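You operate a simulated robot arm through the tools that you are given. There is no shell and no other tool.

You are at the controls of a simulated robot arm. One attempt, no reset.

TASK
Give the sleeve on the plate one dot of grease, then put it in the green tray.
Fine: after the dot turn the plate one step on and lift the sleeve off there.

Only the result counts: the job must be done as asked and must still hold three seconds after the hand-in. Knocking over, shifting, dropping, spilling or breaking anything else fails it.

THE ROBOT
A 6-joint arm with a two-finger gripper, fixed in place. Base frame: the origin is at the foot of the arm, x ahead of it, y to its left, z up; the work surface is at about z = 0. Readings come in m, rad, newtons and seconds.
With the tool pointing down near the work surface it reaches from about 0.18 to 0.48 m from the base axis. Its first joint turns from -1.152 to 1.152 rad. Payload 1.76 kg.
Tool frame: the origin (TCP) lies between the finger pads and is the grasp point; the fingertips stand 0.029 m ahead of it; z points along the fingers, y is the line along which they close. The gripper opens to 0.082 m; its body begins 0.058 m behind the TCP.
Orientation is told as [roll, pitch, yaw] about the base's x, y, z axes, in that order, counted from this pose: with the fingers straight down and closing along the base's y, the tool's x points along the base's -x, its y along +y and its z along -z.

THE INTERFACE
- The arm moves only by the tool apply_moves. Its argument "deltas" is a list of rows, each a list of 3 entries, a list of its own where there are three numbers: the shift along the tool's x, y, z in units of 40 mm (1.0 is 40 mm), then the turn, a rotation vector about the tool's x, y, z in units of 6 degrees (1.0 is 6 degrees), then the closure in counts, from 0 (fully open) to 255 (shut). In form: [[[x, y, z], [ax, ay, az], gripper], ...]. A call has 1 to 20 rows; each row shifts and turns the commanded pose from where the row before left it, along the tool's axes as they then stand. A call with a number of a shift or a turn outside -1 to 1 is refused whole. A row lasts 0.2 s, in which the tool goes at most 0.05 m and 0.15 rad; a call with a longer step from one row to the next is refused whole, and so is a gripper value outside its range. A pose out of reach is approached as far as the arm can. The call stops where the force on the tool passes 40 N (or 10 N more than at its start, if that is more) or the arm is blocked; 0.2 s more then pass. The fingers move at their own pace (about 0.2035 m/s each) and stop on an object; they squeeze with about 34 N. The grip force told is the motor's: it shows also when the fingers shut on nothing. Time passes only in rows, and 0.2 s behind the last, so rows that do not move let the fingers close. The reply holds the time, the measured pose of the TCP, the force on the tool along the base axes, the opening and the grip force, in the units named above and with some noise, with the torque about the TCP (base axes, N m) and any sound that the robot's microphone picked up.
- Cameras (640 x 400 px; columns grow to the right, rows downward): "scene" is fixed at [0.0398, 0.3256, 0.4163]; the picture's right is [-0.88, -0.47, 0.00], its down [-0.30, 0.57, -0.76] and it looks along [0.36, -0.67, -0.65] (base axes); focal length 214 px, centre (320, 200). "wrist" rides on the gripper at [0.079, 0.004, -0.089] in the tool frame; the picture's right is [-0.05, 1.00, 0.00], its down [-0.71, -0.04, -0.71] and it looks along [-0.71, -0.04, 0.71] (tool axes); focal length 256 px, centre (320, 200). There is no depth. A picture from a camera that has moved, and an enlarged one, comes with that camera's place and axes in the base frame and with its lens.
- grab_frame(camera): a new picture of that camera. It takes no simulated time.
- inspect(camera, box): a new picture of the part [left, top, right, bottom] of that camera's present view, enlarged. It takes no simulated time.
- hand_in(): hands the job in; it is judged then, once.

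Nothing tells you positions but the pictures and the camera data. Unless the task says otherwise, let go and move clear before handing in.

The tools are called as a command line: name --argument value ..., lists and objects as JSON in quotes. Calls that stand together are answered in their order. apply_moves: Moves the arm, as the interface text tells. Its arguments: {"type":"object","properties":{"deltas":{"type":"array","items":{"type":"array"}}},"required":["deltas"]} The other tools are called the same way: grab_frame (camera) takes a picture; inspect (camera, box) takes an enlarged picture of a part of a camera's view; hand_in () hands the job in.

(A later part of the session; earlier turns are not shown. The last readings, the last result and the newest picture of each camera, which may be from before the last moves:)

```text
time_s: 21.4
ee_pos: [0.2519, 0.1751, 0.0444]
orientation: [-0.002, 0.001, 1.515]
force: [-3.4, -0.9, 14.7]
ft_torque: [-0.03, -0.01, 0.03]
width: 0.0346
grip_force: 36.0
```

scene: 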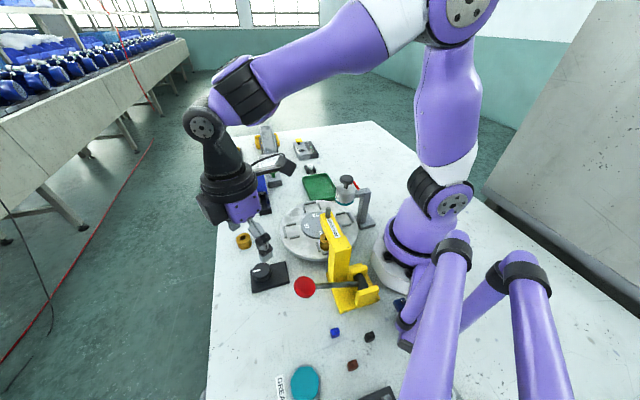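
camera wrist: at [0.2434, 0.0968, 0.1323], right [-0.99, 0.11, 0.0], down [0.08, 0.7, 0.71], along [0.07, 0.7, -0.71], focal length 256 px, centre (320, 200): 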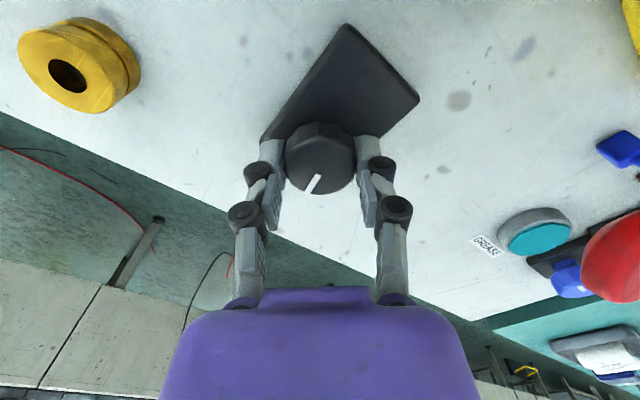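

apply_moves --deltas '[[[0, 0, 0], [0, 0, -0.5], 180], [[0, 0, 0], [0, 0, -0.5], 180], [[0, 0, 0], [0, 0, -0.5], 180], [[0, 0, 0], [0, 0, -0.5], 180], [[0, 0, 0], [0, 0, -0.5], 180], [[0, 0, 0], [0, 0, -0.5], 180], [[0, 0, 0], [0, 0, 0], 180]]'

grab_frame --camera "wrist"

inspect --camera "scene" --box '[220, 180, 380, 310]'

```text
time_s: 23.0
ee_pos: [0.2513, 0.1745, 0.0453]
orientation: [0.001, -0.001, 1.83]
force: [-9.8, -3.1, 29.9]
ft_torque: [-0.09, 0.3, -0.02]
width: 0.0348
grip_force: 35.8
```

```text
taken
camera wrist: at [0.2671, 0.0979, 0.1325], right [-0.98, -0.2, 0.0], down [-0.14, 0.69, 0.71], along [-0.14, 0.69, -0.71], focal length 256 px, centre (320, 200)
```

wrist: 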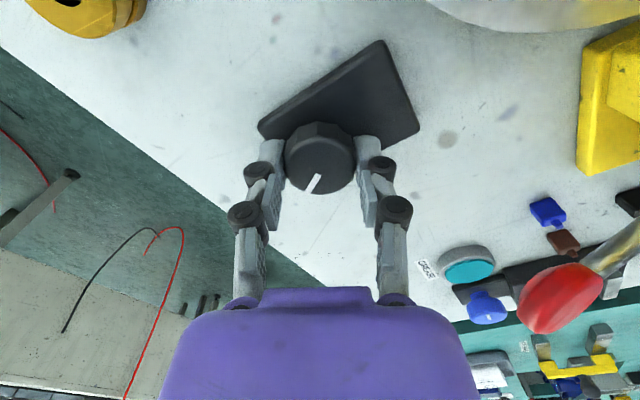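

```text
3.08 times, centred on (300, 245) of scene
camera zoom: at [0.0397, 0.3256, 0.4164], right [-0.88, -0.47, 0.0], down [-0.3, 0.57, -0.76], along [0.36, -0.67, -0.65], focal length 660 px, centre (382, 62)
```

zoom: 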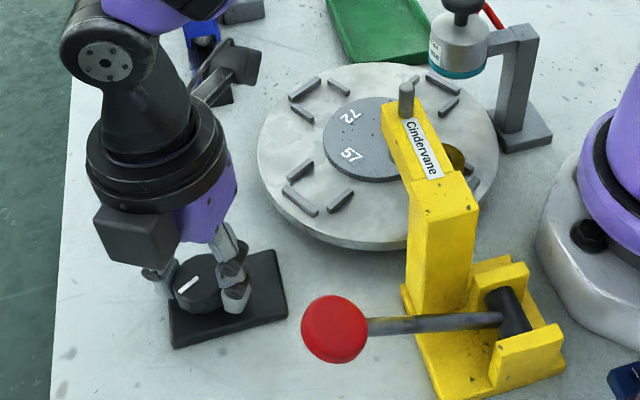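

The plate has turned roughly 30° and follows the knob 1:1. There's some upward force building, so I'll ease the tool up slightly and then keep turning.

apply_moves --deltas '[[[0, 0, -0.05], [0, 0, 0], 180], [[0, 0, 0], [0, 0, 0], 180]]'

```text
time_s: 23.7
ee_pos: [0.2499, 0.1753, 0.0436]
orientation: [-0.001, 0.001, 1.826]
force: [3.9, 0.5, -2.8]
ft_torque: [-0.09, -0.04, -0.03]
width: 0.035
grip_force: 35.6
stopped in row 2: the force on the tool passed its limit at 44 N (the readings are from after the stop); the commanded pose is now the measured one
```

grab_frame --camera "wrist"

inspect --camera "scene" --box '[220, 180, 380, 310]'

```text
taken
camera wrist: at [0.267, 0.0979, 0.1326], right [-0.98, -0.2, 0.0], down [-0.14, 0.69, 0.71], along [-0.14, 0.69, -0.71], focal length 256 px, centre (320, 200)
```

wrist: 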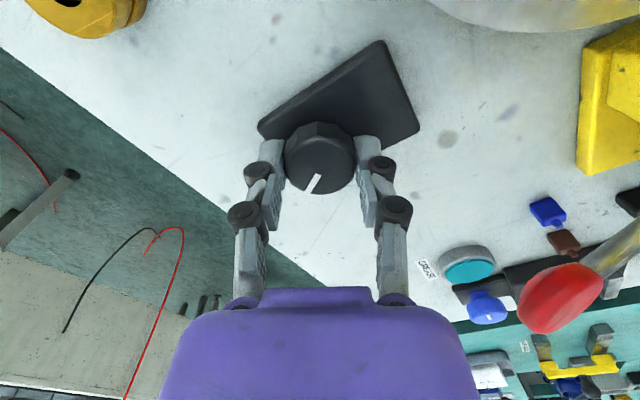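

```text
3.08 times, centred on (300, 245) of scene
camera zoom: at [0.0398, 0.3256, 0.4163], right [-0.88, -0.47, 0.0], down [-0.3, 0.57, -0.76], along [0.36, -0.67, -0.65], focal length 660 px, centre (382, 62)
```

zoom: 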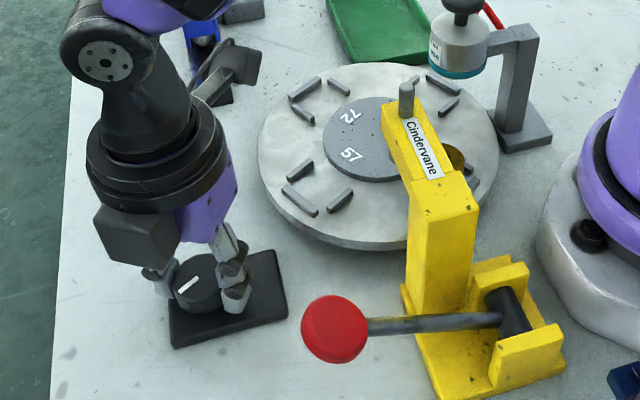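

Nothing has shifted, and the commanded pose is now relaxed with the knob still held. I'll continue turning.

apply_moves --deltas '[[[0, 0, 0], [0, 0, -0.5], 180], [[0, 0, 0], [0, 0, -0.5], 180], [[0, 0, 0], [0, 0, -0.5], 180], [[0, 0, 0], [0, 0, -0.5], 180], [[0, 0, 0], [0, 0, 0], 180]]'

```text
time_s: 24.9
ee_pos: [0.2498, 0.1738, 0.0445]
orientation: [0.001, -0.001, 2.039]
force: [-0.4, 0.9, -6.7]
ft_torque: [0.19, 0.16, 0.0]
width: 0.0345
grip_force: 36.0
```

apply_moves --deltas '[[[0, 0, 0], [0, 0, -0.5], 180], [[0, 0, 0], [0, 0, -0.5], 180], [[0, 0, 0], [0, 0, -0.5], 180], [[0, 0, 0], [0, 0, -0.5], 180], [[0, 0, 0], [0, 0, -0.5], 180], [[0, 0, 0], [0, 0, -0.5], 180], [[0, 0, 0], [0, 0, 0], 180]]'

grab_frame --camera "wrist"

inspect --camera "scene" --box '[220, 180, 380, 310]'

```text
time_s: 26.5
ee_pos: [0.2504, 0.1749, 0.0448]
orientation: [0.005, 0.001, 2.355]
force: [-16.0, -1.0, -3.0]
ft_torque: [-0.04, 0.25, -0.02]
width: 0.0345
grip_force: 36.8
```

```text
taken
camera wrist: at [0.3035, 0.1162, 0.1325], right [-0.75, -0.67, 0.0], down [-0.47, 0.53, 0.71], along [-0.47, 0.53, -0.71], focal length 256 px, centre (320, 200)
```

wrist: 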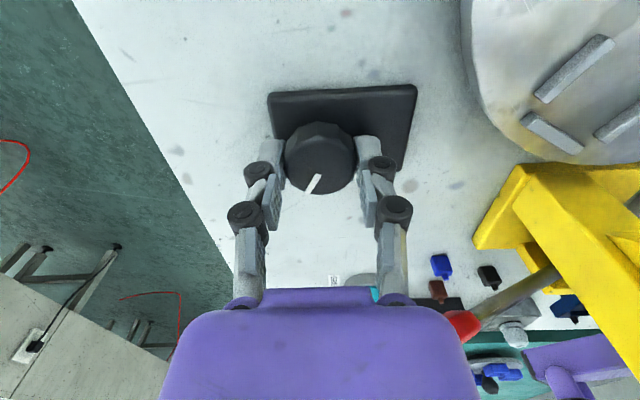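

```text
3.08 times, centred on (300, 245) of scene
camera zoom: at [0.0398, 0.3256, 0.4163], right [-0.88, -0.47, 0.0], down [-0.3, 0.57, -0.76], along [0.36, -0.67, -0.65], focal length 660 px, centre (382, 62)
```

zoom: 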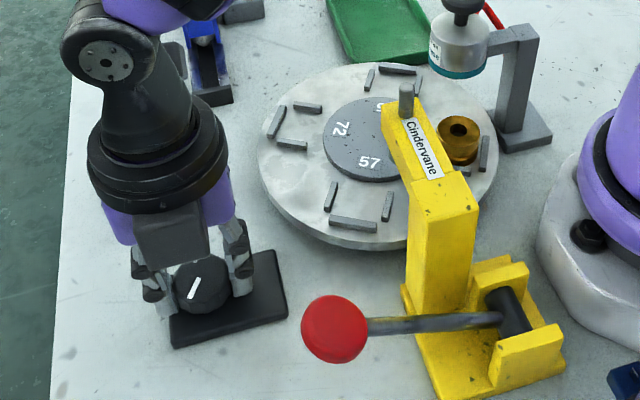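

About 60° done; the sleeve has come out from behind the press and is heading to the bottle. I'll turn another 30°.

apply_moves --deltas '[[[0, 0, 0], [0, 0, -0.5], 180], [[0, 0, 0], [0, 0, -0.5], 180], [[0, 0, 0], [0, 0, -0.5], 180], [[0, 0, 0], [0, 0, -0.5], 180], [[0, 0, 0], [0, 0, -0.5], 180], [[0, 0, 0], [0, 0, 0], 180]]'

```text
time_s: 27.9
ee_pos: [0.2506, 0.175, 0.0445]
orientation: [0.004, -0.001, 2.615]
force: [-20.5, -4.6, -3.2]
ft_torque: [-0.13, 0.53, 0.0]
width: 0.0347
grip_force: 35.6
```

apply_moves --deltas '[[[0, 0, 0], [0, 0, -0.5], 180], [[0, 0, 0], [0, 0, -0.5], 180], [[0, 0, 0], [0, 0, -0.5], 180], [[0, 0, 0], [0, 0, -0.5], 180], [[0, 0, 0], [0, 0, -0.45], 180], [[0, 0, 0], [0, 0, 0], 180]]'

grab_frame --camera "wrist"

inspect --camera "scene" --box '[220, 180, 380, 310]'

inspect --camera "scene" --box '[310, 180, 380, 250]'

```text
time_s: 29.3
ee_pos: [0.2489, 0.1738, 0.0449]
orientation: [0.004, -0.001, 2.87]
force: [-17.8, -15.4, -1.0]
ft_torque: [-0.32, 0.41, -0.06]
width: 0.0349
grip_force: 35.9
```

```text
taken
camera wrist: at [0.3257, 0.1498, 0.1323], right [-0.32, -0.95, 0.01], down [-0.67, 0.23, 0.71], along [-0.67, 0.22, -0.71], focal length 256 px, centre (320, 200)
```

wrist: 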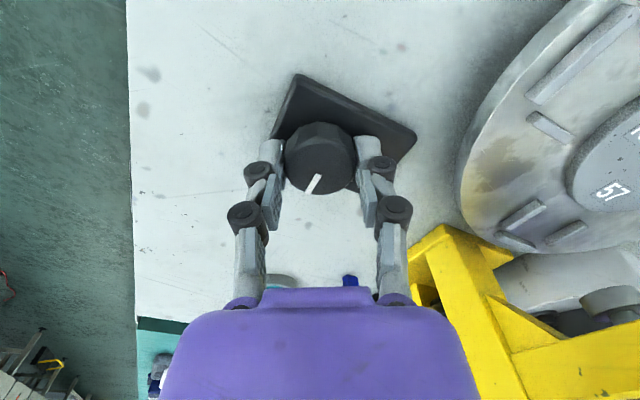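

```text
3.08 times, centred on (300, 245) of scene
camera zoom: at [0.0398, 0.3256, 0.4163], right [-0.88, -0.47, 0.0], down [-0.3, 0.57, -0.76], along [0.36, -0.67, -0.65], focal length 660 px, centre (382, 62)
```

zoom: 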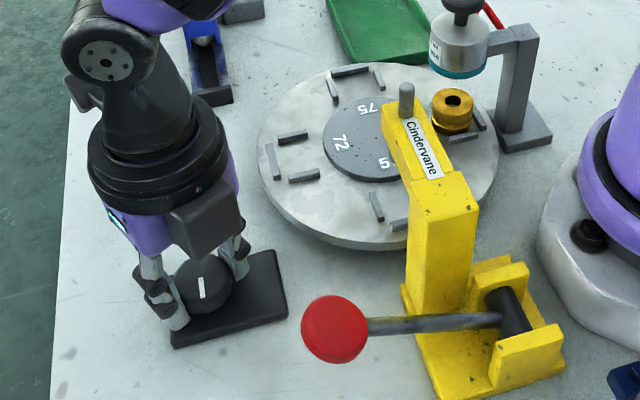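

```text
5.71 times, centred on (345, 215) of scene
camera zoom: at [0.0398, 0.3256, 0.4163], right [-0.88, -0.47, 0.0], down [-0.3, 0.57, -0.76], along [0.36, -0.67, -0.65], focal length 1226 px, centre (177, 114)
```

zoom: 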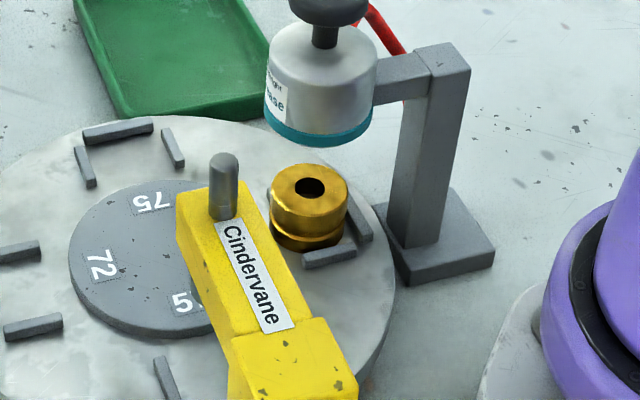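

The fences now sit exactly where their neighbours sat before, so the plate has turned one full step and the sleeve is under the bottle. I'll relax the side load, release the knob and rise straight up.

apply_moves --deltas '[[[-0.02, 0.03, 0], [0, 0, 0], 180], [[0, 0, 0], [0, 0, 0], 180]]'

```text
time_s: 29.9
ee_pos: [0.2502, 0.1736, 0.0444]
orientation: [0.003, 0.002, 2.872]
force: [-5.8, -6.9, -21.1]
ft_torque: [-0.18, 0.38, -0.02]
width: 0.0349
grip_force: 36.5
```

apply_moves --deltas '[[[0, 0, 0], [0, 0, 0], 80], [[0, 0, 0], [0, 0, 0], 80], [[0, 0, 0], [0, 0, 0], 80], [[0, 0, -0.5], [0, 0, 0], 80], [[0, 0, -1], [0, 0, 0], 80], [[0, 0, -1], [0, 0, 0], 80], [[0, 0, -1], [0, 0, 0], 80]]'

inspect --camera "scene" --box '[310, 180, 380, 250]'

grab_frame --camera "scene"

```text
time_s: 31.5
ee_pos: [0.2499, 0.1724, 0.1855]
orientation: [0.002, -0.001, 2.869]
force: [-0.5, 0.5, 0.0]
ft_torque: [-0.01, 0.0, -0.01]
width: 0.0565
grip_force: 0.0
```

```text
5.71 times, centred on (345, 215) of scene
camera zoom: at [0.0398, 0.3256, 0.4163], right [-0.88, -0.47, 0.0], down [-0.3, 0.57, -0.76], along [0.36, -0.67, -0.65], focal length 1226 px, centre (177, 114)
```

zoom: 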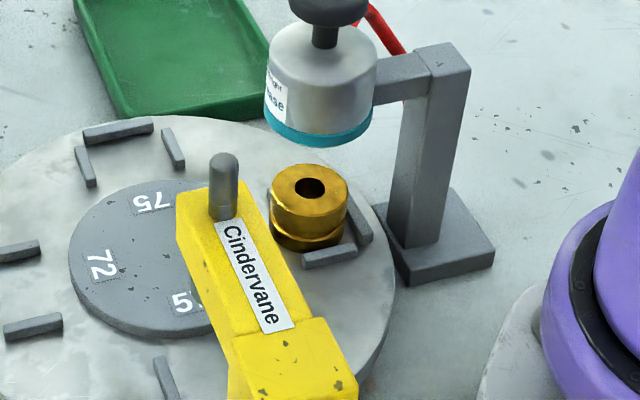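

```text
taken
```

scene: 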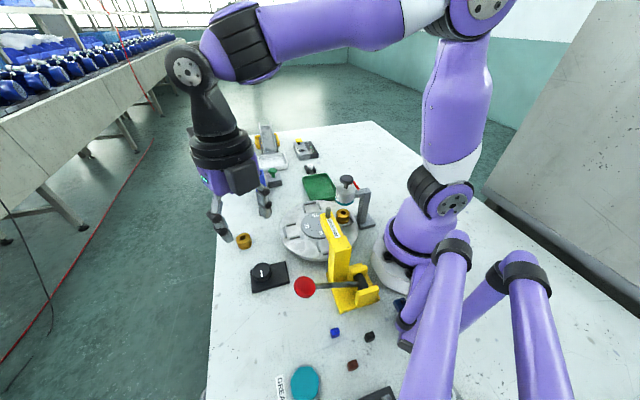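

The plate held its position and the sleeve is below the bottle. Before dispensing I'll check the nozzle alignment and the bottle's plunger from the +x side.

apply_moves --deltas '[[[0, 0, -0.75], [0, 0, 0], 80], [[0, 0, -0.75], [0, 0, 0], 80], [[0.545, 0.713, 0], [0, 0, 0], 80], [[0.545, 0.713, 0], [0, 0, 0], 80], [[0.545, 0.713, 0], [0, 0, 0], 80], [[0.545, 0.713, 0], [0, 0, 0], 80], [[0.545, 0.713, 0], [0, 0, 0], 80], [[0.545, 0.713, 0], [0, 0, 0], 80], [[0, 0, 0.6], [0, 0, -0.86], 80], [[0, 0, 0.6], [0, 0, -0.86], 80], [[0, 0, 0.3], [0, 0, -0.86], 80]]'

grab_frame --camera "wrist"

inspect --camera "wrist" --box '[260, 100, 420, 260]'

```text
time_s: 33.9
ee_pos: [0.342, -0.0015, 0.2075]
orientation: [-0.03, -0.007, 3.135]
force: [0.1, 0.0, 0.2]
ft_torque: [-0.01, 0.0, 0.03]
width: 0.0563
grip_force: 0.2
out of reach, approached as far as the arm can: row 10, 11
```

```text
taken
camera wrist: at [0.4213, -0.0083, 0.2944], right [-0.06, -1.0, -0.03], down [-0.7, 0.02, 0.71], along [-0.71, 0.06, -0.7], focal length 256 px, centre (320, 200)
```

wrist: 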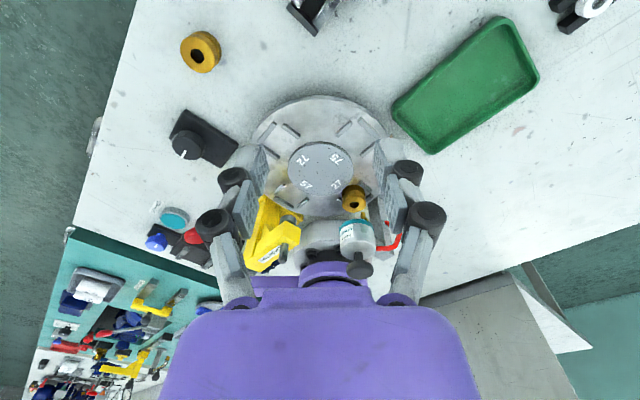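

```text
2.50 times, centred on (340, 180) of wrist
camera zoom: at [0.4213, -0.0083, 0.2944], right [-0.06, -1.0, -0.03], down [-0.7, 0.02, 0.71], along [-0.71, 0.06, -0.7], focal length 640 px, centre (270, 250)
```

zoom: 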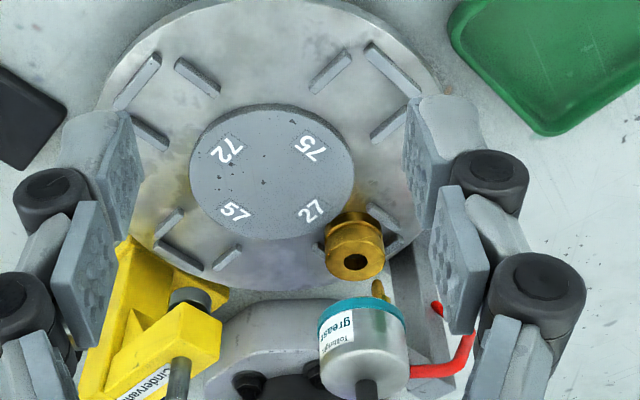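

inspect --camera "wrist" --box '[325, 175, 395, 235]'

inspect --camera "wrist" --box '[320, 210, 410, 290]'

inspect --camera "wrist" --box '[130, 180, 230, 270]'

```text
6.67 times, centred on (360, 205) of wrist
camera zoom: at [0.4213, -0.0083, 0.2944], right [-0.06, -1.0, -0.03], down [-0.7, 0.02, 0.71], along [-0.71, 0.06, -0.7], focal length 1707 px, centre (53, 167)
```

zoom: 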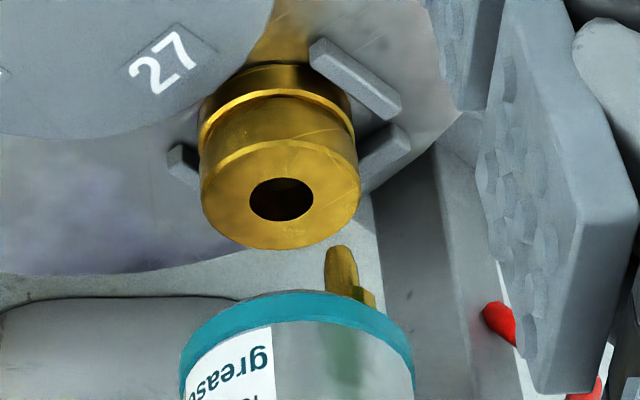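

```text
5.00 times, centred on (365, 250) of wrist
camera zoom: at [0.4213, -0.0083, 0.2944], right [-0.06, -1.0, -0.03], down [-0.7, 0.02, 0.71], along [-0.71, 0.06, -0.7], focal length 1280 px, centre (95, -50)
```

zoom: 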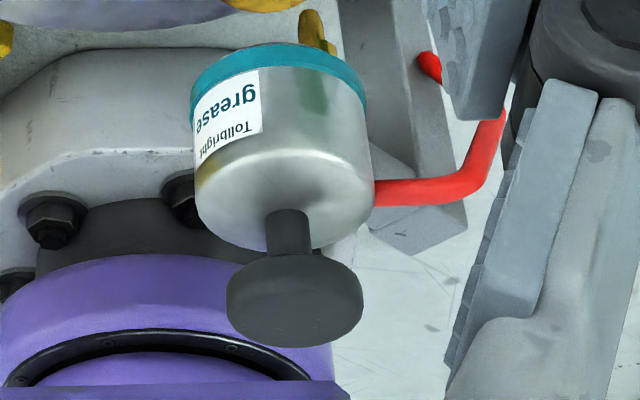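

```text
4.44 times, centred on (180, 225) of wrist
camera zoom: at [0.4213, -0.0083, 0.2944], right [-0.06, -1.0, -0.03], down [-0.7, 0.02, 0.71], along [-0.71, 0.06, -0.7], focal length 1138 px, centre (942, 89)
```

zoom: 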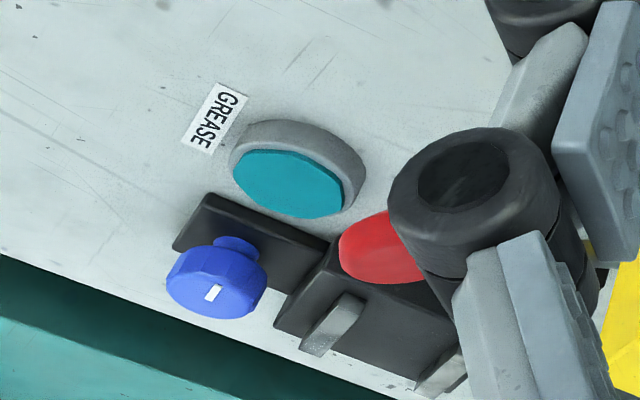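

The nozzle hangs under the bottle near the sleeve but I want its exact position. I'll take a lower, closer view from the (+x, -y) side.

apply_moves --deltas '[[[-0.56, 0.74, 0], [0, 0, 0], 80], [[-0.56, 0.74, 0], [0, 0, 0], 80], [[-0.56, 0.74, 0], [0, 0, 0], 80], [[-0.56, 0.74, 0], [0, 0, 0], 80], [[0, 0, 0], [0, 0, 0.93], 80], [[0, 0, 0], [0, 0, 0.93], 80], [[0, 0, 0], [0, 0, 0.93], 80], [[0, 0, 0], [0, 0, 0.93], 80], [[0, 0, 0.2], [0, 0, 0.93], 80], [[0, 0, 0.2], [0, 0, 0.93], 80], [[0, 0, 0.2], [0, 0, 0.93], 80], [[0, 0, 0.2], [0, 0, 0.93], 80], [[0, 0, 0], [0, -0.83, 0], 80], [[0, 0, 0], [0, -0.83, 0], 80], [[0, 0, 0], [0, -0.83, 0], 80], [[0, 0, 0], [0, -0.83, 0], 80]]'

grab_frame --camera "wrist"

inspect --camera "wrist" --box '[260, 100, 400, 240]'

```text
time_s: 37.3
ee_pos: [0.2642, -0.1203, 0.2438]
orientation: [0.003, -0.057, 2.363]
force: [-0.3, 0.2, 0.4]
ft_torque: [-0.01, -0.03, -0.01]
width: 0.0562
grip_force: 0.1
out of reach, approached as far as the arm can: row 1, 2, 3, 10, 11, 12, 13, 14, 15, 16
```

```text
taken
camera wrist: at [0.3205, -0.1825, 0.3285], right [-0.74, -0.67, 0.0], down [-0.44, 0.49, 0.75], along [-0.5, 0.55, -0.67], focal length 256 px, centre (320, 200)
```

wrist: 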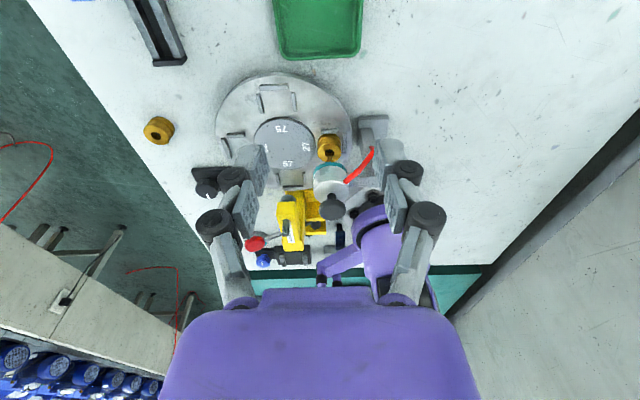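

```text
2.86 times, centred on (330, 170) of wrist
camera zoom: at [0.3205, -0.1825, 0.3285], right [-0.74, -0.67, 0.0], down [-0.44, 0.49, 0.75], along [-0.5, 0.55, -0.67], focal length 731 px, centre (291, 286)
```

zoom: 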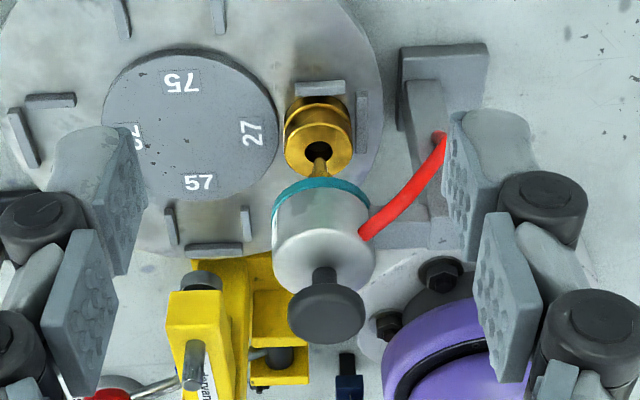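

The sleeve's top centre is about (0.169, -0.034, 0.054) and the nozzle tip about (0.177, -0.043, 0.075). The last tilt was beyond the arm, so I'll undo it and look from the -y side instead.

apply_moves --deltas '[[[0, 0, 0], [0, 0.83, 0], 80], [[0, 0, 0], [0, 0.83, 0], 80], [[0, 0, 0], [0, 0.83, 0], 80], [[0, 0, 0], [0, 0.83, 0], 80], [[0, 0, 0], [0, 0, 0.94], 80], [[0, 0, 0], [0, 0, 0.94], 80], [[0, 0, 0], [0, 0, 0.94], 80], [[0, 0, 0], [0, 0, 0.94], 80], [[0, 0, 0], [0, 0, 0.94], 80], [[0, 0, 0], [0, 0, 0.94], 80], [[0, 0, 0], [0, 0, 0.94], 80], [[0, 0, 0], [0, 0, 0.94], 80]]'

```text
time_s: 39.9
ee_pos: [0.2891, -0.133, 0.3233]
orientation: [-0.207, 0.203, 1.551]
force: [-0.7, 0.0, 0.0]
ft_torque: [0.01, 0.0, 0.04]
width: 0.0562
grip_force: 0.1
out of reach, approached as far as the arm can: row 1, 2, 3, 4
```

The tool is now slightly tilted, so I'll level it first.

apply_moves --deltas '[[[0, 0, 0], [-0.649, -0.651, 0], 80], [[0, 0, 0], [-0.649, -0.651, 0], 80], [[0, 0, 0], [-0.649, -0.651, 0], 80], [[0, 0, 0], [0, 0, 0], 80]]'

```text
time_s: 40.9
ee_pos: [0.2899, -0.1314, 0.3224]
orientation: [0.0, -0.001, 1.573]
force: [-0.2, 0.7, -0.1]
ft_torque: [0.04, 0.01, -0.02]
width: 0.0564
grip_force: 0.1
```

apply_moves --deltas '[[[0, 0.833, 0], [0, 0, 0], 80], [[0, 0.833, 0], [0, 0, 0], 80], [[0, 0.833, 0], [0, 0, 0], 80], [[0, 0, 0.94], [0, 0, 0], 80], [[0, 0, 0.94], [0, 0, 0], 80], [[0, 0, 0.94], [0, 0, 0], 80], [[0, 0, 0.94], [0, 0, 0], 80]]'

grab_frame --camera "wrist"

inspect --camera "wrist" --box '[260, 100, 400, 240]'

```text
time_s: 42.5
ee_pos: [0.1896, -0.1309, 0.1723]
orientation: [-0.002, 0.002, 1.576]
force: [0.0, -0.5, 0.0]
ft_torque: [0.02, -0.02, 0.0]
width: 0.0559
grip_force: 0.0
```

```text
taken
camera wrist: at [0.1865, -0.2099, 0.26], right [-1.0, 0.05, 0.0], down [0.03, 0.71, 0.71], along [0.04, 0.71, -0.71], focal length 256 px, centre (320, 200)
```

wrist: 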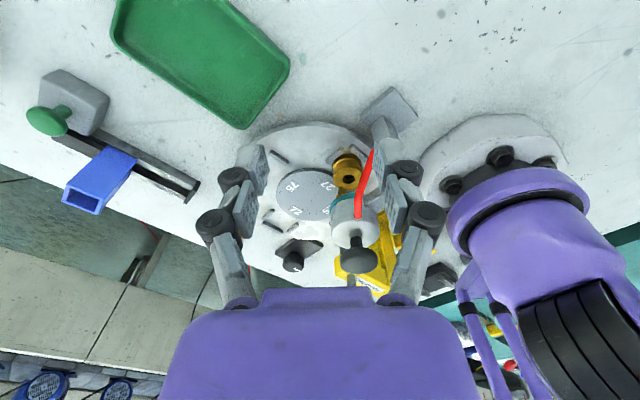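

```text
2.86 times, centred on (330, 170) of wrist
camera zoom: at [0.1865, -0.2099, 0.26], right [-1.0, 0.05, 0.0], down [0.03, 0.71, 0.71], along [0.04, 0.71, -0.71], focal length 731 px, centre (291, 286)
```

zoom: 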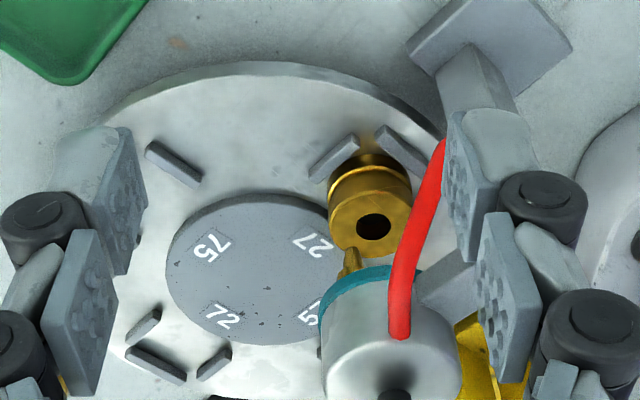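

inspect --camera "wrist" --box '[315, 140, 375, 220]'

inspect --camera "wrist" --box '[322, 175, 362, 210]'

```text
5.00 times, centred on (345, 180) of wrist
camera zoom: at [0.1865, -0.2099, 0.26], right [-1.0, 0.05, 0.0], down [0.03, 0.71, 0.71], along [0.04, 0.71, -0.71], focal length 1280 px, centre (195, 300)
```

zoom: 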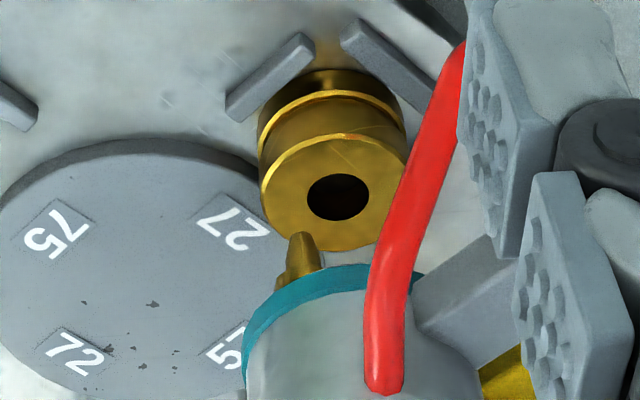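

```text
11.43 times, centred on (342, 192) of wrist
camera zoom: at [0.1865, -0.2099, 0.26], right [-1.0, 0.05, 0.0], down [0.03, 0.71, 0.71], along [0.04, 0.71, -0.71], focal length 2926 px, centre (69, 286)
```

zoom: 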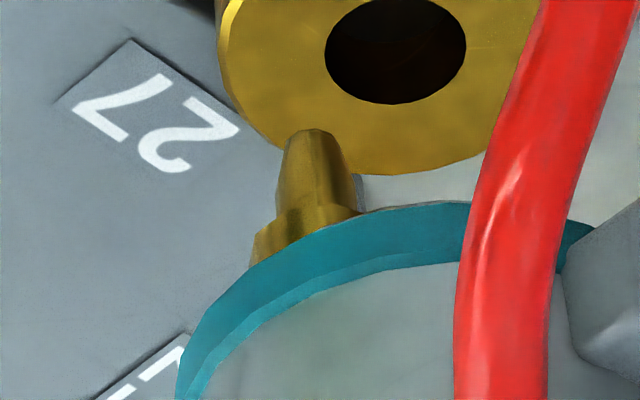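

The nozzle is deliberately off the bottle's axis, so it points at the sleeve's rim, and the sleeve is centred under the bottle. The black plunger on the bottle is within reach, while the GREASE button lies beyond the first joint's range, so I'll locate the plunger precisely and try it gently first.

inspect --camera "wrist" --box '[310, 190, 400, 290]'

inspect --camera "scene" --box '[325, 165, 375, 215]'

```text
4.00 times, centred on (355, 240) of wrist
camera zoom: at [0.1865, -0.2099, 0.26], right [-1.0, 0.05, 0.0], down [0.03, 0.71, 0.71], along [0.04, 0.71, -0.71], focal length 1024 px, centre (180, 40)
```

zoom: 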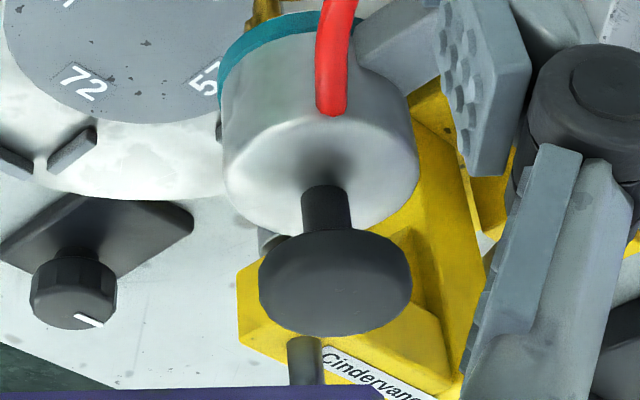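

```text
8.00 times, centred on (350, 190) of scene
camera zoom: at [0.0398, 0.3256, 0.4163], right [-0.88, -0.47, 0.0], down [-0.3, 0.57, -0.76], along [0.36, -0.67, -0.65], focal length 1716 px, centre (80, 280)
```

zoom: 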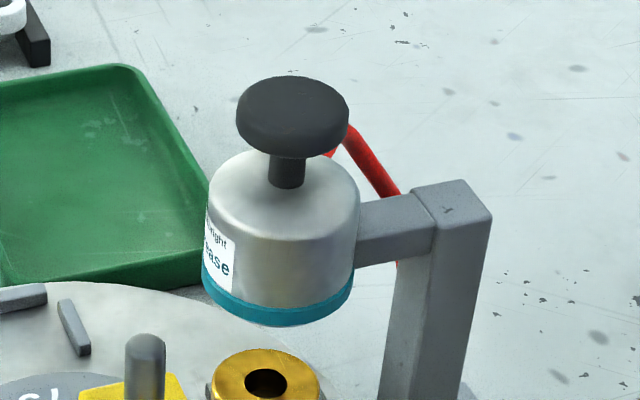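

The plunger's top is at about (0.167, -0.035, 0.153). I'll rise, close the fingers and move above it.

apply_moves --deltas '[[[0, 0, -0.733], [0, 0, 0], 255], [[0, 0, -0.733], [0, 0, 0], 255], [[0, 0, -0.733], [0, 0, 0], 255], [[-0.8, 0.18, 0], [0, 0, 0], 255], [[-0.8, 0.18, 0], [0, 0, 0], 255], [[-0.8, 0.18, 0], [0, 0, 0], 255], [[0, 0, 0], [0, 0, 0], 255]]'

grab_frame --camera "wrist"

grab_frame --camera "scene"

```text
time_s: 44.1
ee_pos: [0.1685, -0.0339, 0.2588]
orientation: [0.0, 0.0, 1.575]
force: [0.4, 0.2, 0.3]
ft_torque: [-0.03, -0.04, 0.01]
width: 0.0
grip_force: 28.9
```

```text
taken
camera wrist: at [0.1651, -0.1137, 0.347], right [-1.0, 0.05, 0.0], down [0.04, 0.71, 0.71], along [0.04, 0.71, -0.71], focal length 256 px, centre (320, 200)
```

wrist: 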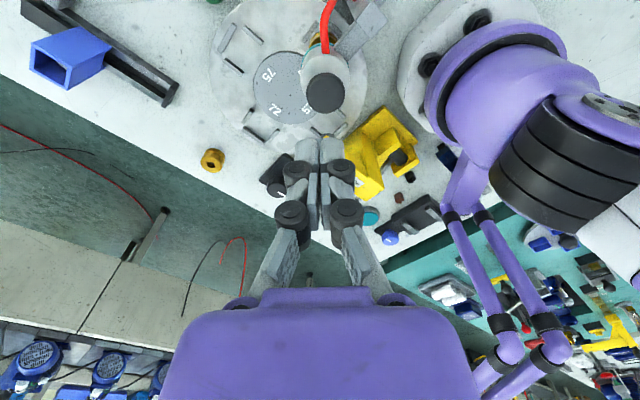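

```text
taken
```

scene: 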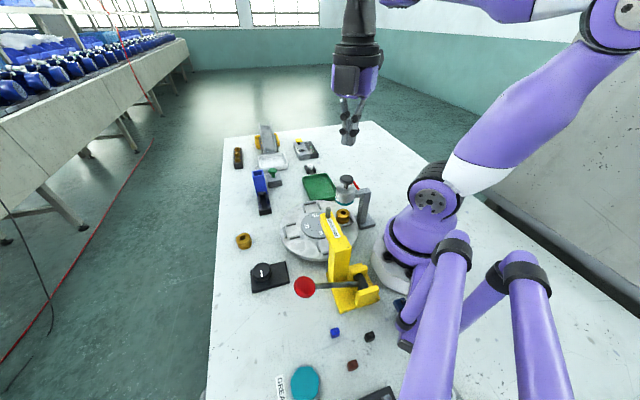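

apply_moves --deltas '[[[0, 0.07, 0], [0, 0, 0], 255], [[0, 0, 0.8], [0, 0, 0], 255], [[0, 0, 0.75], [0, 0, 0], 255], [[0, 0, 0], [0, 0, 0], 255]]'

grab_frame --camera "wrist"

inspect --camera "scene" --box '[320, 130, 390, 240]'

```text
time_s: 45.1
ee_pos: [0.1654, -0.0359, 0.1973]
orientation: [0.001, 0.001, 1.574]
force: [0.3, 0.0, -0.3]
ft_torque: [0.01, 0.02, -0.01]
width: 0.0001
grip_force: 28.4
```

```text
taken
camera wrist: at [0.1624, -0.1142, 0.2854], right [-1.0, 0.05, 0.0], down [0.03, 0.71, 0.71], along [0.04, 0.71, -0.71], focal length 256 px, centre (320, 200)
```

wrist: 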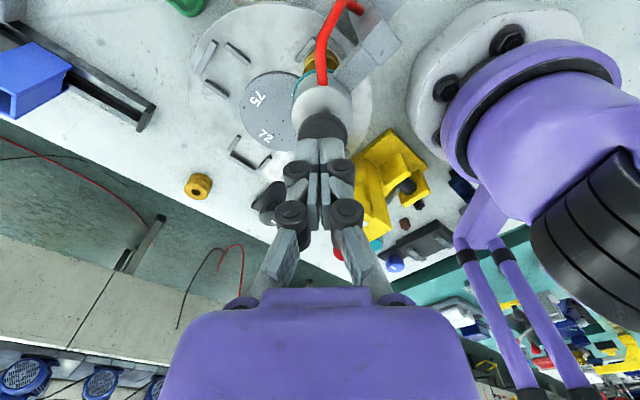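

```text
3.64 times, centred on (355, 185) of scene
camera zoom: at [0.0398, 0.3256, 0.4163], right [-0.88, -0.47, 0.0], down [-0.3, 0.57, -0.76], along [0.36, -0.67, -0.65], focal length 780 px, centre (193, 254)
```

zoom: 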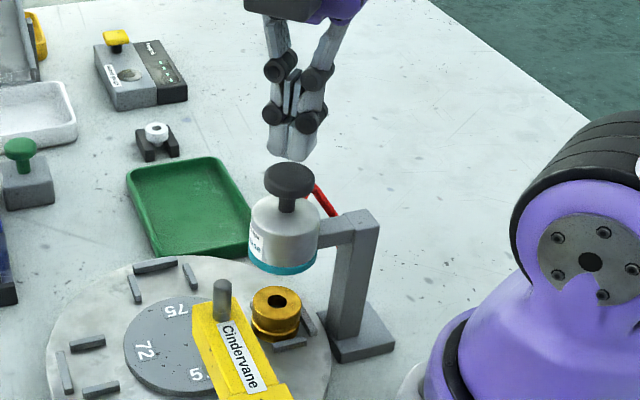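

The fingertips are right above the plunger. I'll go down in small steps watching the force.

apply_moves --deltas '[[[0, 0, 0.1], [0, 0, 0], 255], [[0, 0, 0.1], [0, 0, 0], 255], [[0, 0, 0.1], [0, 0, 0], 255], [[0, 0, 0], [0, 0, 0], 255]]'

```text
time_s: 46.1
ee_pos: [0.1658, -0.0358, 0.185]
orientation: [-0.001, 0.003, 1.574]
force: [0.3, -0.7, 0.0]
ft_torque: [0.01, -0.02, -0.01]
width: 0.0
grip_force: 28.3
```

apply_moves --deltas '[[[0, 0, 0.05], [0, 0, 0], 255], [[0, 0, 0.05], [0, 0, 0], 255], [[0, 0, 0], [0, 0, 0], 255]]'

inspect --camera "scene" --box '[330, 155, 370, 215]'

```text
time_s: 46.9
ee_pos: [0.1665, -0.0357, 0.1815]
orientation: [0.0, 0.0, 1.573]
force: [0.0, 0.5, 0.6]
ft_torque: [0.01, 0.01, 0.01]
width: 0.006
grip_force: 28.8
```

```text
6.67 times, centred on (350, 185) of scene
camera zoom: at [0.0398, 0.3256, 0.4163], right [-0.88, -0.47, 0.0], down [-0.3, 0.57, -0.76], along [0.36, -0.67, -0.65], focal length 1430 px, centre (120, 300)
```

zoom: 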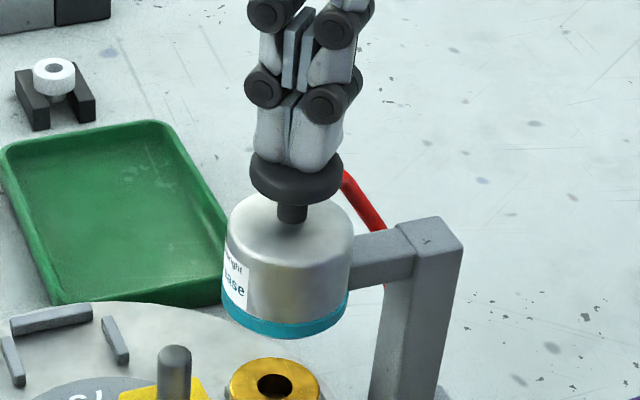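

The plunger gives way under light pressure, so it is a working actuator. I'll keep pressing in small steps until it bottoms out or something is heard.

apply_moves --deltas '[[[0, 0, 0.05], [0, 0, 0], 255], [[0, 0, 0.05], [0, 0, 0], 255], [[0, 0, 0], [0, 0, 0], 255]]'

inspect --camera "scene" --box '[330, 155, 370, 215]'

inspect --camera "scene" --box '[330, 195, 360, 230]'

```text
time_s: 47.7
ee_pos: [0.1661, -0.0366, 0.1787]
orientation: [-0.003, 0.003, 1.573]
force: [1.7, -0.2, 1.5]
ft_torque: [-0.01, -0.05, -0.04]
width: 0.0061
grip_force: 28.4
```

```text
6.67 times, centred on (350, 185) of scene
camera zoom: at [0.0398, 0.3256, 0.4163], right [-0.88, -0.47, 0.0], down [-0.3, 0.57, -0.76], along [0.36, -0.67, -0.65], focal length 1430 px, centre (120, 300)
```

zoom: 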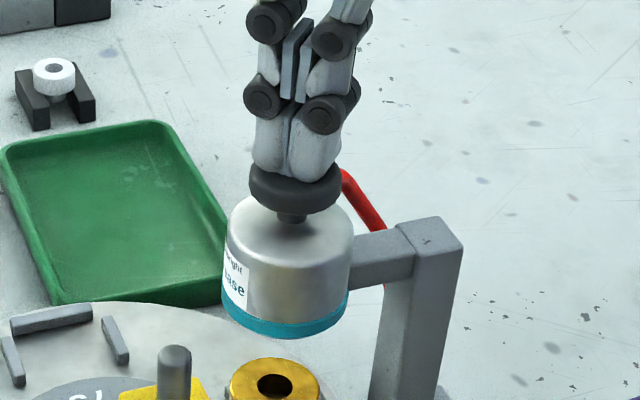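

```text
11.43 times, centred on (345, 212) of scene
camera zoom: at [0.0398, 0.3256, 0.4163], right [-0.88, -0.47, 0.0], down [-0.3, 0.57, -0.76], along [0.36, -0.67, -0.65], focal length 2451 px, centre (34, 57)
```

zoom: 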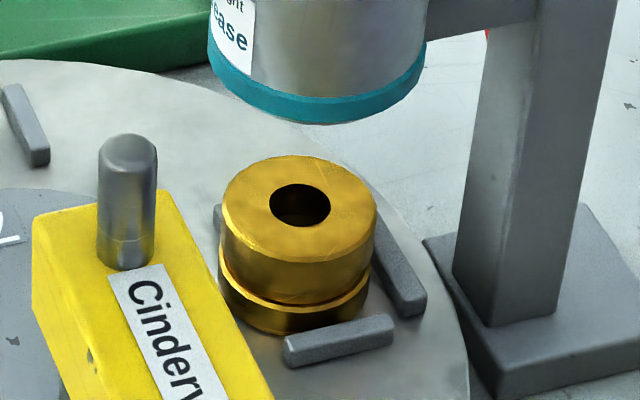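

apply_moves --deltas '[[[0, 0, 0.04], [0, 0, 0], 255], [[0, 0, 0.04], [0, 0, 0], 255], [[0, 0, 0], [0, 0, 0], 255]]'

inspect --camera "scene" --box '[330, 155, 370, 215]'

inspect --camera "scene" --box '[330, 195, 360, 230]'

```text
time_s: 48.5
ee_pos: [0.165, -0.0358, 0.1743]
orientation: [0.0, 0.002, 1.575]
force: [0.7, -0.4, 2.7]
ft_torque: [-0.01, -0.04, 0.0]
width: 0.0061
grip_force: 28.7
heard: click
```

```text
6.67 times, centred on (350, 185) of scene
camera zoom: at [0.0398, 0.3256, 0.4163], right [-0.88, -0.47, 0.0], down [-0.3, 0.57, -0.76], along [0.36, -0.67, -0.65], focal length 1430 px, centre (120, 300)
```

zoom: 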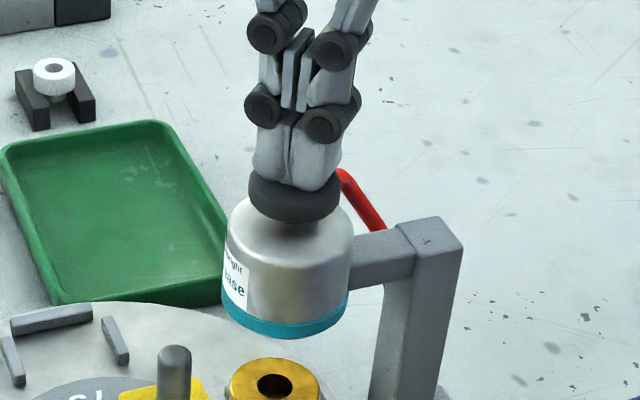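

```text
11.43 times, centred on (345, 212) of scene
camera zoom: at [0.0398, 0.3256, 0.4163], right [-0.88, -0.47, 0.0], down [-0.3, 0.57, -0.76], along [0.36, -0.67, -0.65], focal length 2451 px, centre (34, 57)
```

zoom: 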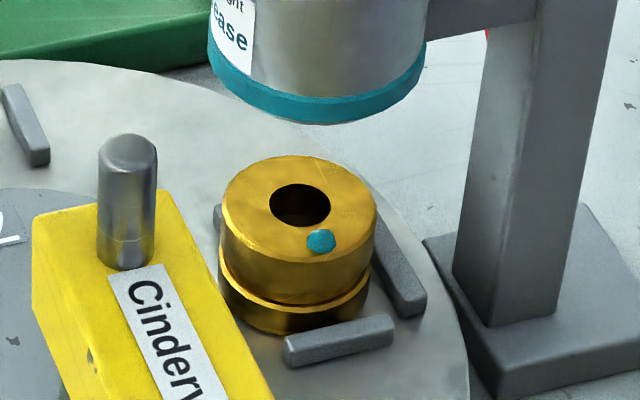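

A click was heard and one teal dot is on the sleeve's top. I'll lift straight up off the plunger now, leaving it at exactly one dot.

apply_moves --deltas '[[[0, 0, -0.3], [0, 0, 0], 255], [[0, 0, -0.8], [0, 0, 0], 255], [[0, 0, -1], [0, 0, 0], 255], [[0, 0, -0.6], [0, 0, 0], 255]]'

inspect --camera "scene" --box '[310, 160, 380, 240]'

inspect --camera "scene" --box '[330, 195, 360, 230]'

```text
time_s: 49.5
ee_pos: [0.1659, -0.0372, 0.2834]
orientation: [0.003, 0.002, 1.574]
force: [0.4, -0.4, 0.3]
ft_torque: [-0.01, 0.04, 0.01]
width: 0.0001
grip_force: 29.1
```

```text
5.00 times, centred on (345, 200) of scene
camera zoom: at [0.0398, 0.3256, 0.4163], right [-0.88, -0.47, 0.0], down [-0.3, 0.57, -0.76], along [0.36, -0.67, -0.65], focal length 1072 px, centre (195, 200)
```

zoom: 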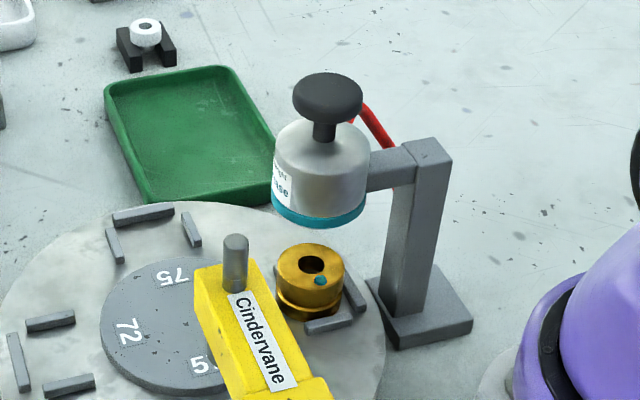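

```text
11.43 times, centred on (345, 212) of scene
camera zoom: at [0.0398, 0.3256, 0.4163], right [-0.88, -0.47, 0.0], down [-0.3, 0.57, -0.76], along [0.36, -0.67, -0.65], focal length 2451 px, centre (34, 57)
```

zoom: 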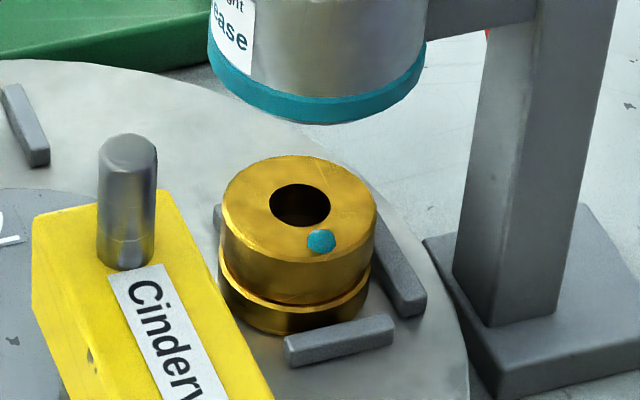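

Exactly one dot, and the plunger is back up. Now I'll return to the black knob to turn the plate one more step the same way.

apply_moves --deltas '[[[-0.8825, -0.355, 0], [0, 0, 0], 255], [[-0.8825, -0.355, 0], [0, 0, 0], 255], [[-0.8825, -0.355, 0], [0, 0, 0], 255], [[-0.8825, -0.355, 0], [0, 0, 0], 255], [[-0.8825, -0.355, 0], [0, 0, 0], 255], [[-0.8825, -0.355, 0], [0, 0, 0], 255], [[0, 0, 0], [0, 0, 0.86], 80], [[0, 0, 0], [0, 0, 0.86], 80], [[0, 0, 0], [0, 0, 0.86], 80], [[0, 0, 0.9], [0, 0, 0], 80], [[0, 0, 0.9], [0, 0, 0], 80], [[0, 0, 0.9], [0, 0, 0], 80], [[0, 0, 0.9], [0, 0, 0], 80], [[0, 0, 0.9], [0, 0, 0], 80], [[0, 0, 0], [0, 0, 0], 80]]'

grab_frame --camera "wrist"

inspect --camera "wrist" --box '[260, 60, 380, 160]'

```text
time_s: 52.7
ee_pos: [0.2503, 0.1754, 0.1027]
orientation: [0.0, 0.002, 1.305]
force: [0.3, -0.4, 0.8]
ft_torque: [0.03, -0.02, -0.03]
width: 0.0559
grip_force: 0.1
```

```text
taken
camera wrist: at [0.2253, 0.1013, 0.1898], right [-0.95, 0.31, 0.0], down [0.22, 0.67, 0.71], along [0.22, 0.67, -0.71], focal length 256 px, centre (320, 200)
```

wrist: 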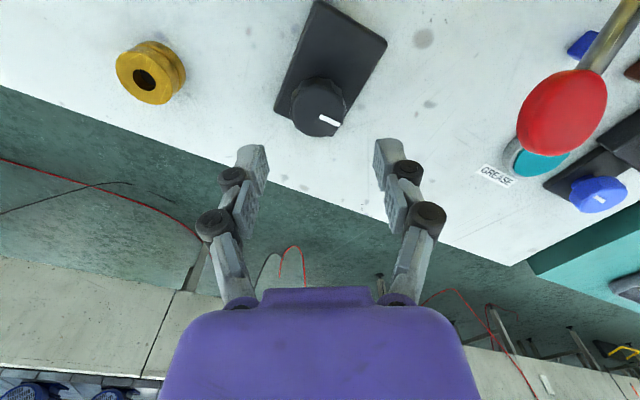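

```text
4.00 times, centred on (320, 110) of wrist
camera zoom: at [0.2253, 0.1013, 0.1898], right [-0.95, 0.31, 0.0], down [0.22, 0.67, 0.71], along [0.22, 0.67, -0.71], focal length 1024 px, centre (320, 560)
```

zoom: 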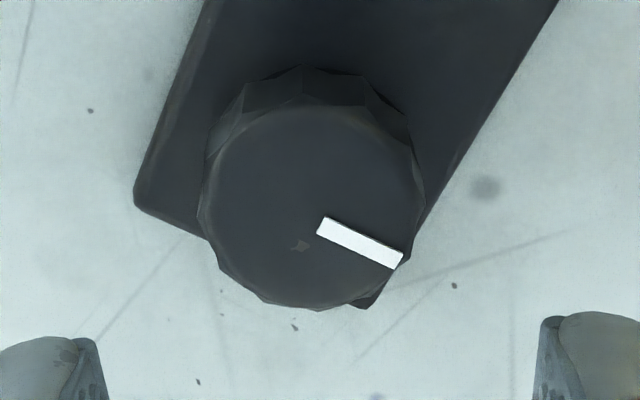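

The knob is again between the fingers and its pointer now stands a quarter turn on. I'll correct about 1 mm, lower and grip.

apply_moves --deltas '[[[0.03, -0.03, 0], [0, 0, 0], 80], [[0, 0, 0.695], [0, 0, 0], 80], [[0, 0, 0.695], [0, 0, 0], 80], [[0, 0, 0], [0, 0, 0], 80], [[0, 0, 0], [0, 0, 0], 180], [[0, 0, 0], [0, 0, 0], 180]]'

grab_frame --camera "wrist"

```text
time_s: 54.1
ee_pos: [0.2505, 0.1746, 0.0462]
orientation: [0.001, 0.0, 1.305]
force: [-6.9, 3.9, 6.3]
ft_torque: [0.11, 0.18, -0.04]
width: 0.0353
grip_force: 35.6
```

```text
taken
camera wrist: at [0.2267, 0.1003, 0.1348], right [-0.95, 0.31, 0.0], down [0.22, 0.67, 0.71], along [0.22, 0.67, -0.71], focal length 256 px, centre (320, 200)
```

wrist: 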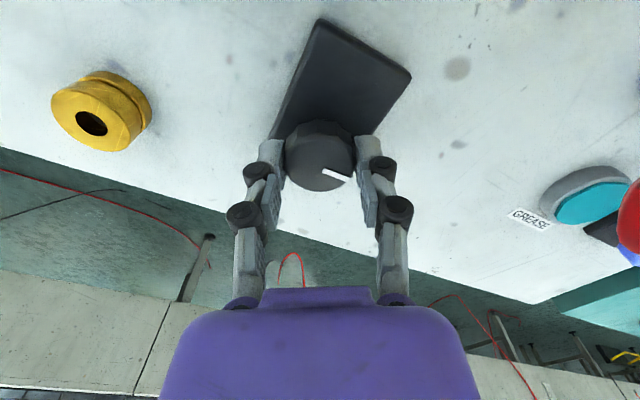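

apply_moves --deltas '[[[0, 0, 0], [0, 0, -0.5], 180], [[0, 0, 0], [0, 0, -0.5], 180], [[0, 0, 0], [0, 0, -0.5], 180], [[0, 0, 0], [0, 0, -0.5], 180], [[0, 0, 0], [0, 0, -0.5], 180], [[0, 0, 0], [0, 0, -0.5], 180], [[0, 0, 0], [0, 0, -0.5], 180], [[0, 0, 0], [0, 0, -0.5], 180], [[0, 0, 0], [0, 0, 0], 180]]'

inspect --camera "scene" --box '[220, 180, 380, 310]'

```text
time_s: 56.1
ee_pos: [0.2504, 0.1754, 0.0469]
orientation: [0.002, 0.0, 1.725]
force: [-18.1, 12.8, 7.8]
ft_torque: [0.02, 0.62, -0.03]
width: 0.0352
grip_force: 36.3
```

```text
3.08 times, centred on (300, 245) of scene
camera zoom: at [0.0398, 0.3256, 0.4163], right [-0.88, -0.47, 0.0], down [-0.3, 0.57, -0.76], along [0.36, -0.67, -0.65], focal length 660 px, centre (382, 62)
```

zoom: 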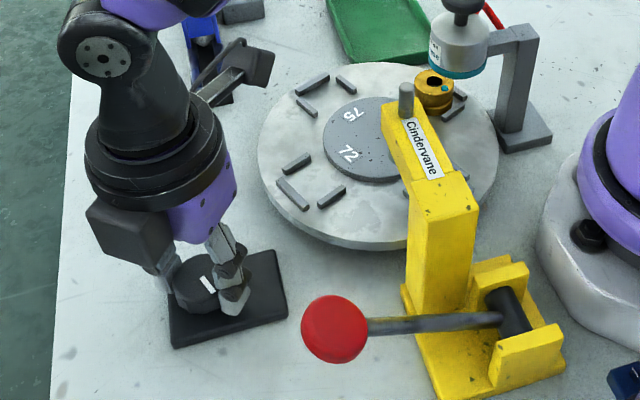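

The plate turns well. I'll relax the side load slightly and go on.

apply_moves --deltas '[[[-0.02, 0.024, 0], [0, 0, 0], 180], [[0, 0, 0], [0, 0, -0.5], 180], [[0, 0, 0], [0, 0, -0.5], 180], [[0, 0, 0], [0, 0, -0.5], 180], [[0, 0, 0], [0, 0, -0.5], 180], [[0, 0, 0], [0, 0, -0.5], 180], [[0, 0, 0], [0, 0, -0.5], 180], [[0, 0, 0], [0, 0, -0.5], 180], [[0, 0, 0], [0, 0, -0.5], 180], [[0, 0, 0], [0, 0, 0], 180]]'

inspect --camera "scene" --box '[220, 180, 380, 310]'

```text
time_s: 58.3
ee_pos: [0.2489, 0.1735, 0.0457]
orientation: [0.003, 0.001, 2.142]
force: [3.1, -10.7, -15.9]
ft_torque: [-0.59, -0.2, 0.02]
width: 0.0352
grip_force: 36.5
```

```text
3.08 times, centred on (300, 245) of scene
camera zoom: at [0.0398, 0.3256, 0.4163], right [-0.88, -0.47, 0.0], down [-0.3, 0.57, -0.76], along [0.36, -0.67, -0.65], focal length 660 px, centre (382, 62)
```

zoom: 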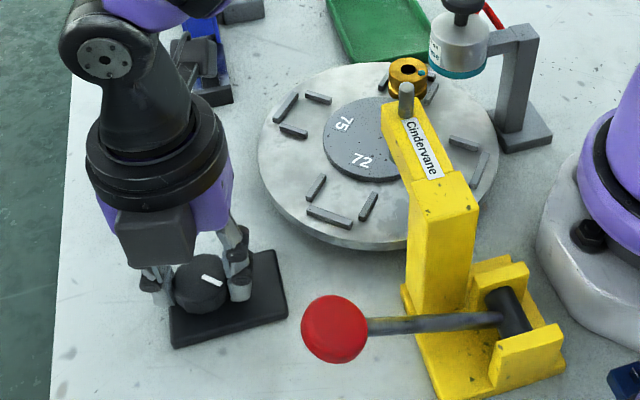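

apply_moves --deltas '[[[0, 0, 0], [0, 0, -0.5], 180], [[0, 0, 0], [0, 0, -0.5], 180], [[0, 0, 0], [0, 0, -0.5], 180], [[0, 0, 0], [0, 0, -0.5], 180], [[0, 0, 0], [0, 0, -0.5], 180], [[0, 0, 0], [0, 0, -0.5], 180], [[0, 0, 0], [0, 0, -0.5], 180], [[0, 0, 0], [0, 0, 0], 180]]'

```text
time_s: 60.1
ee_pos: [0.2494, 0.1741, 0.0467]
orientation: [0.004, 0.003, 2.509]
force: [-3.3, -28.6, -4.5]
ft_torque: [-0.47, 0.43, 0.0]
width: 0.0351
grip_force: 35.7
```

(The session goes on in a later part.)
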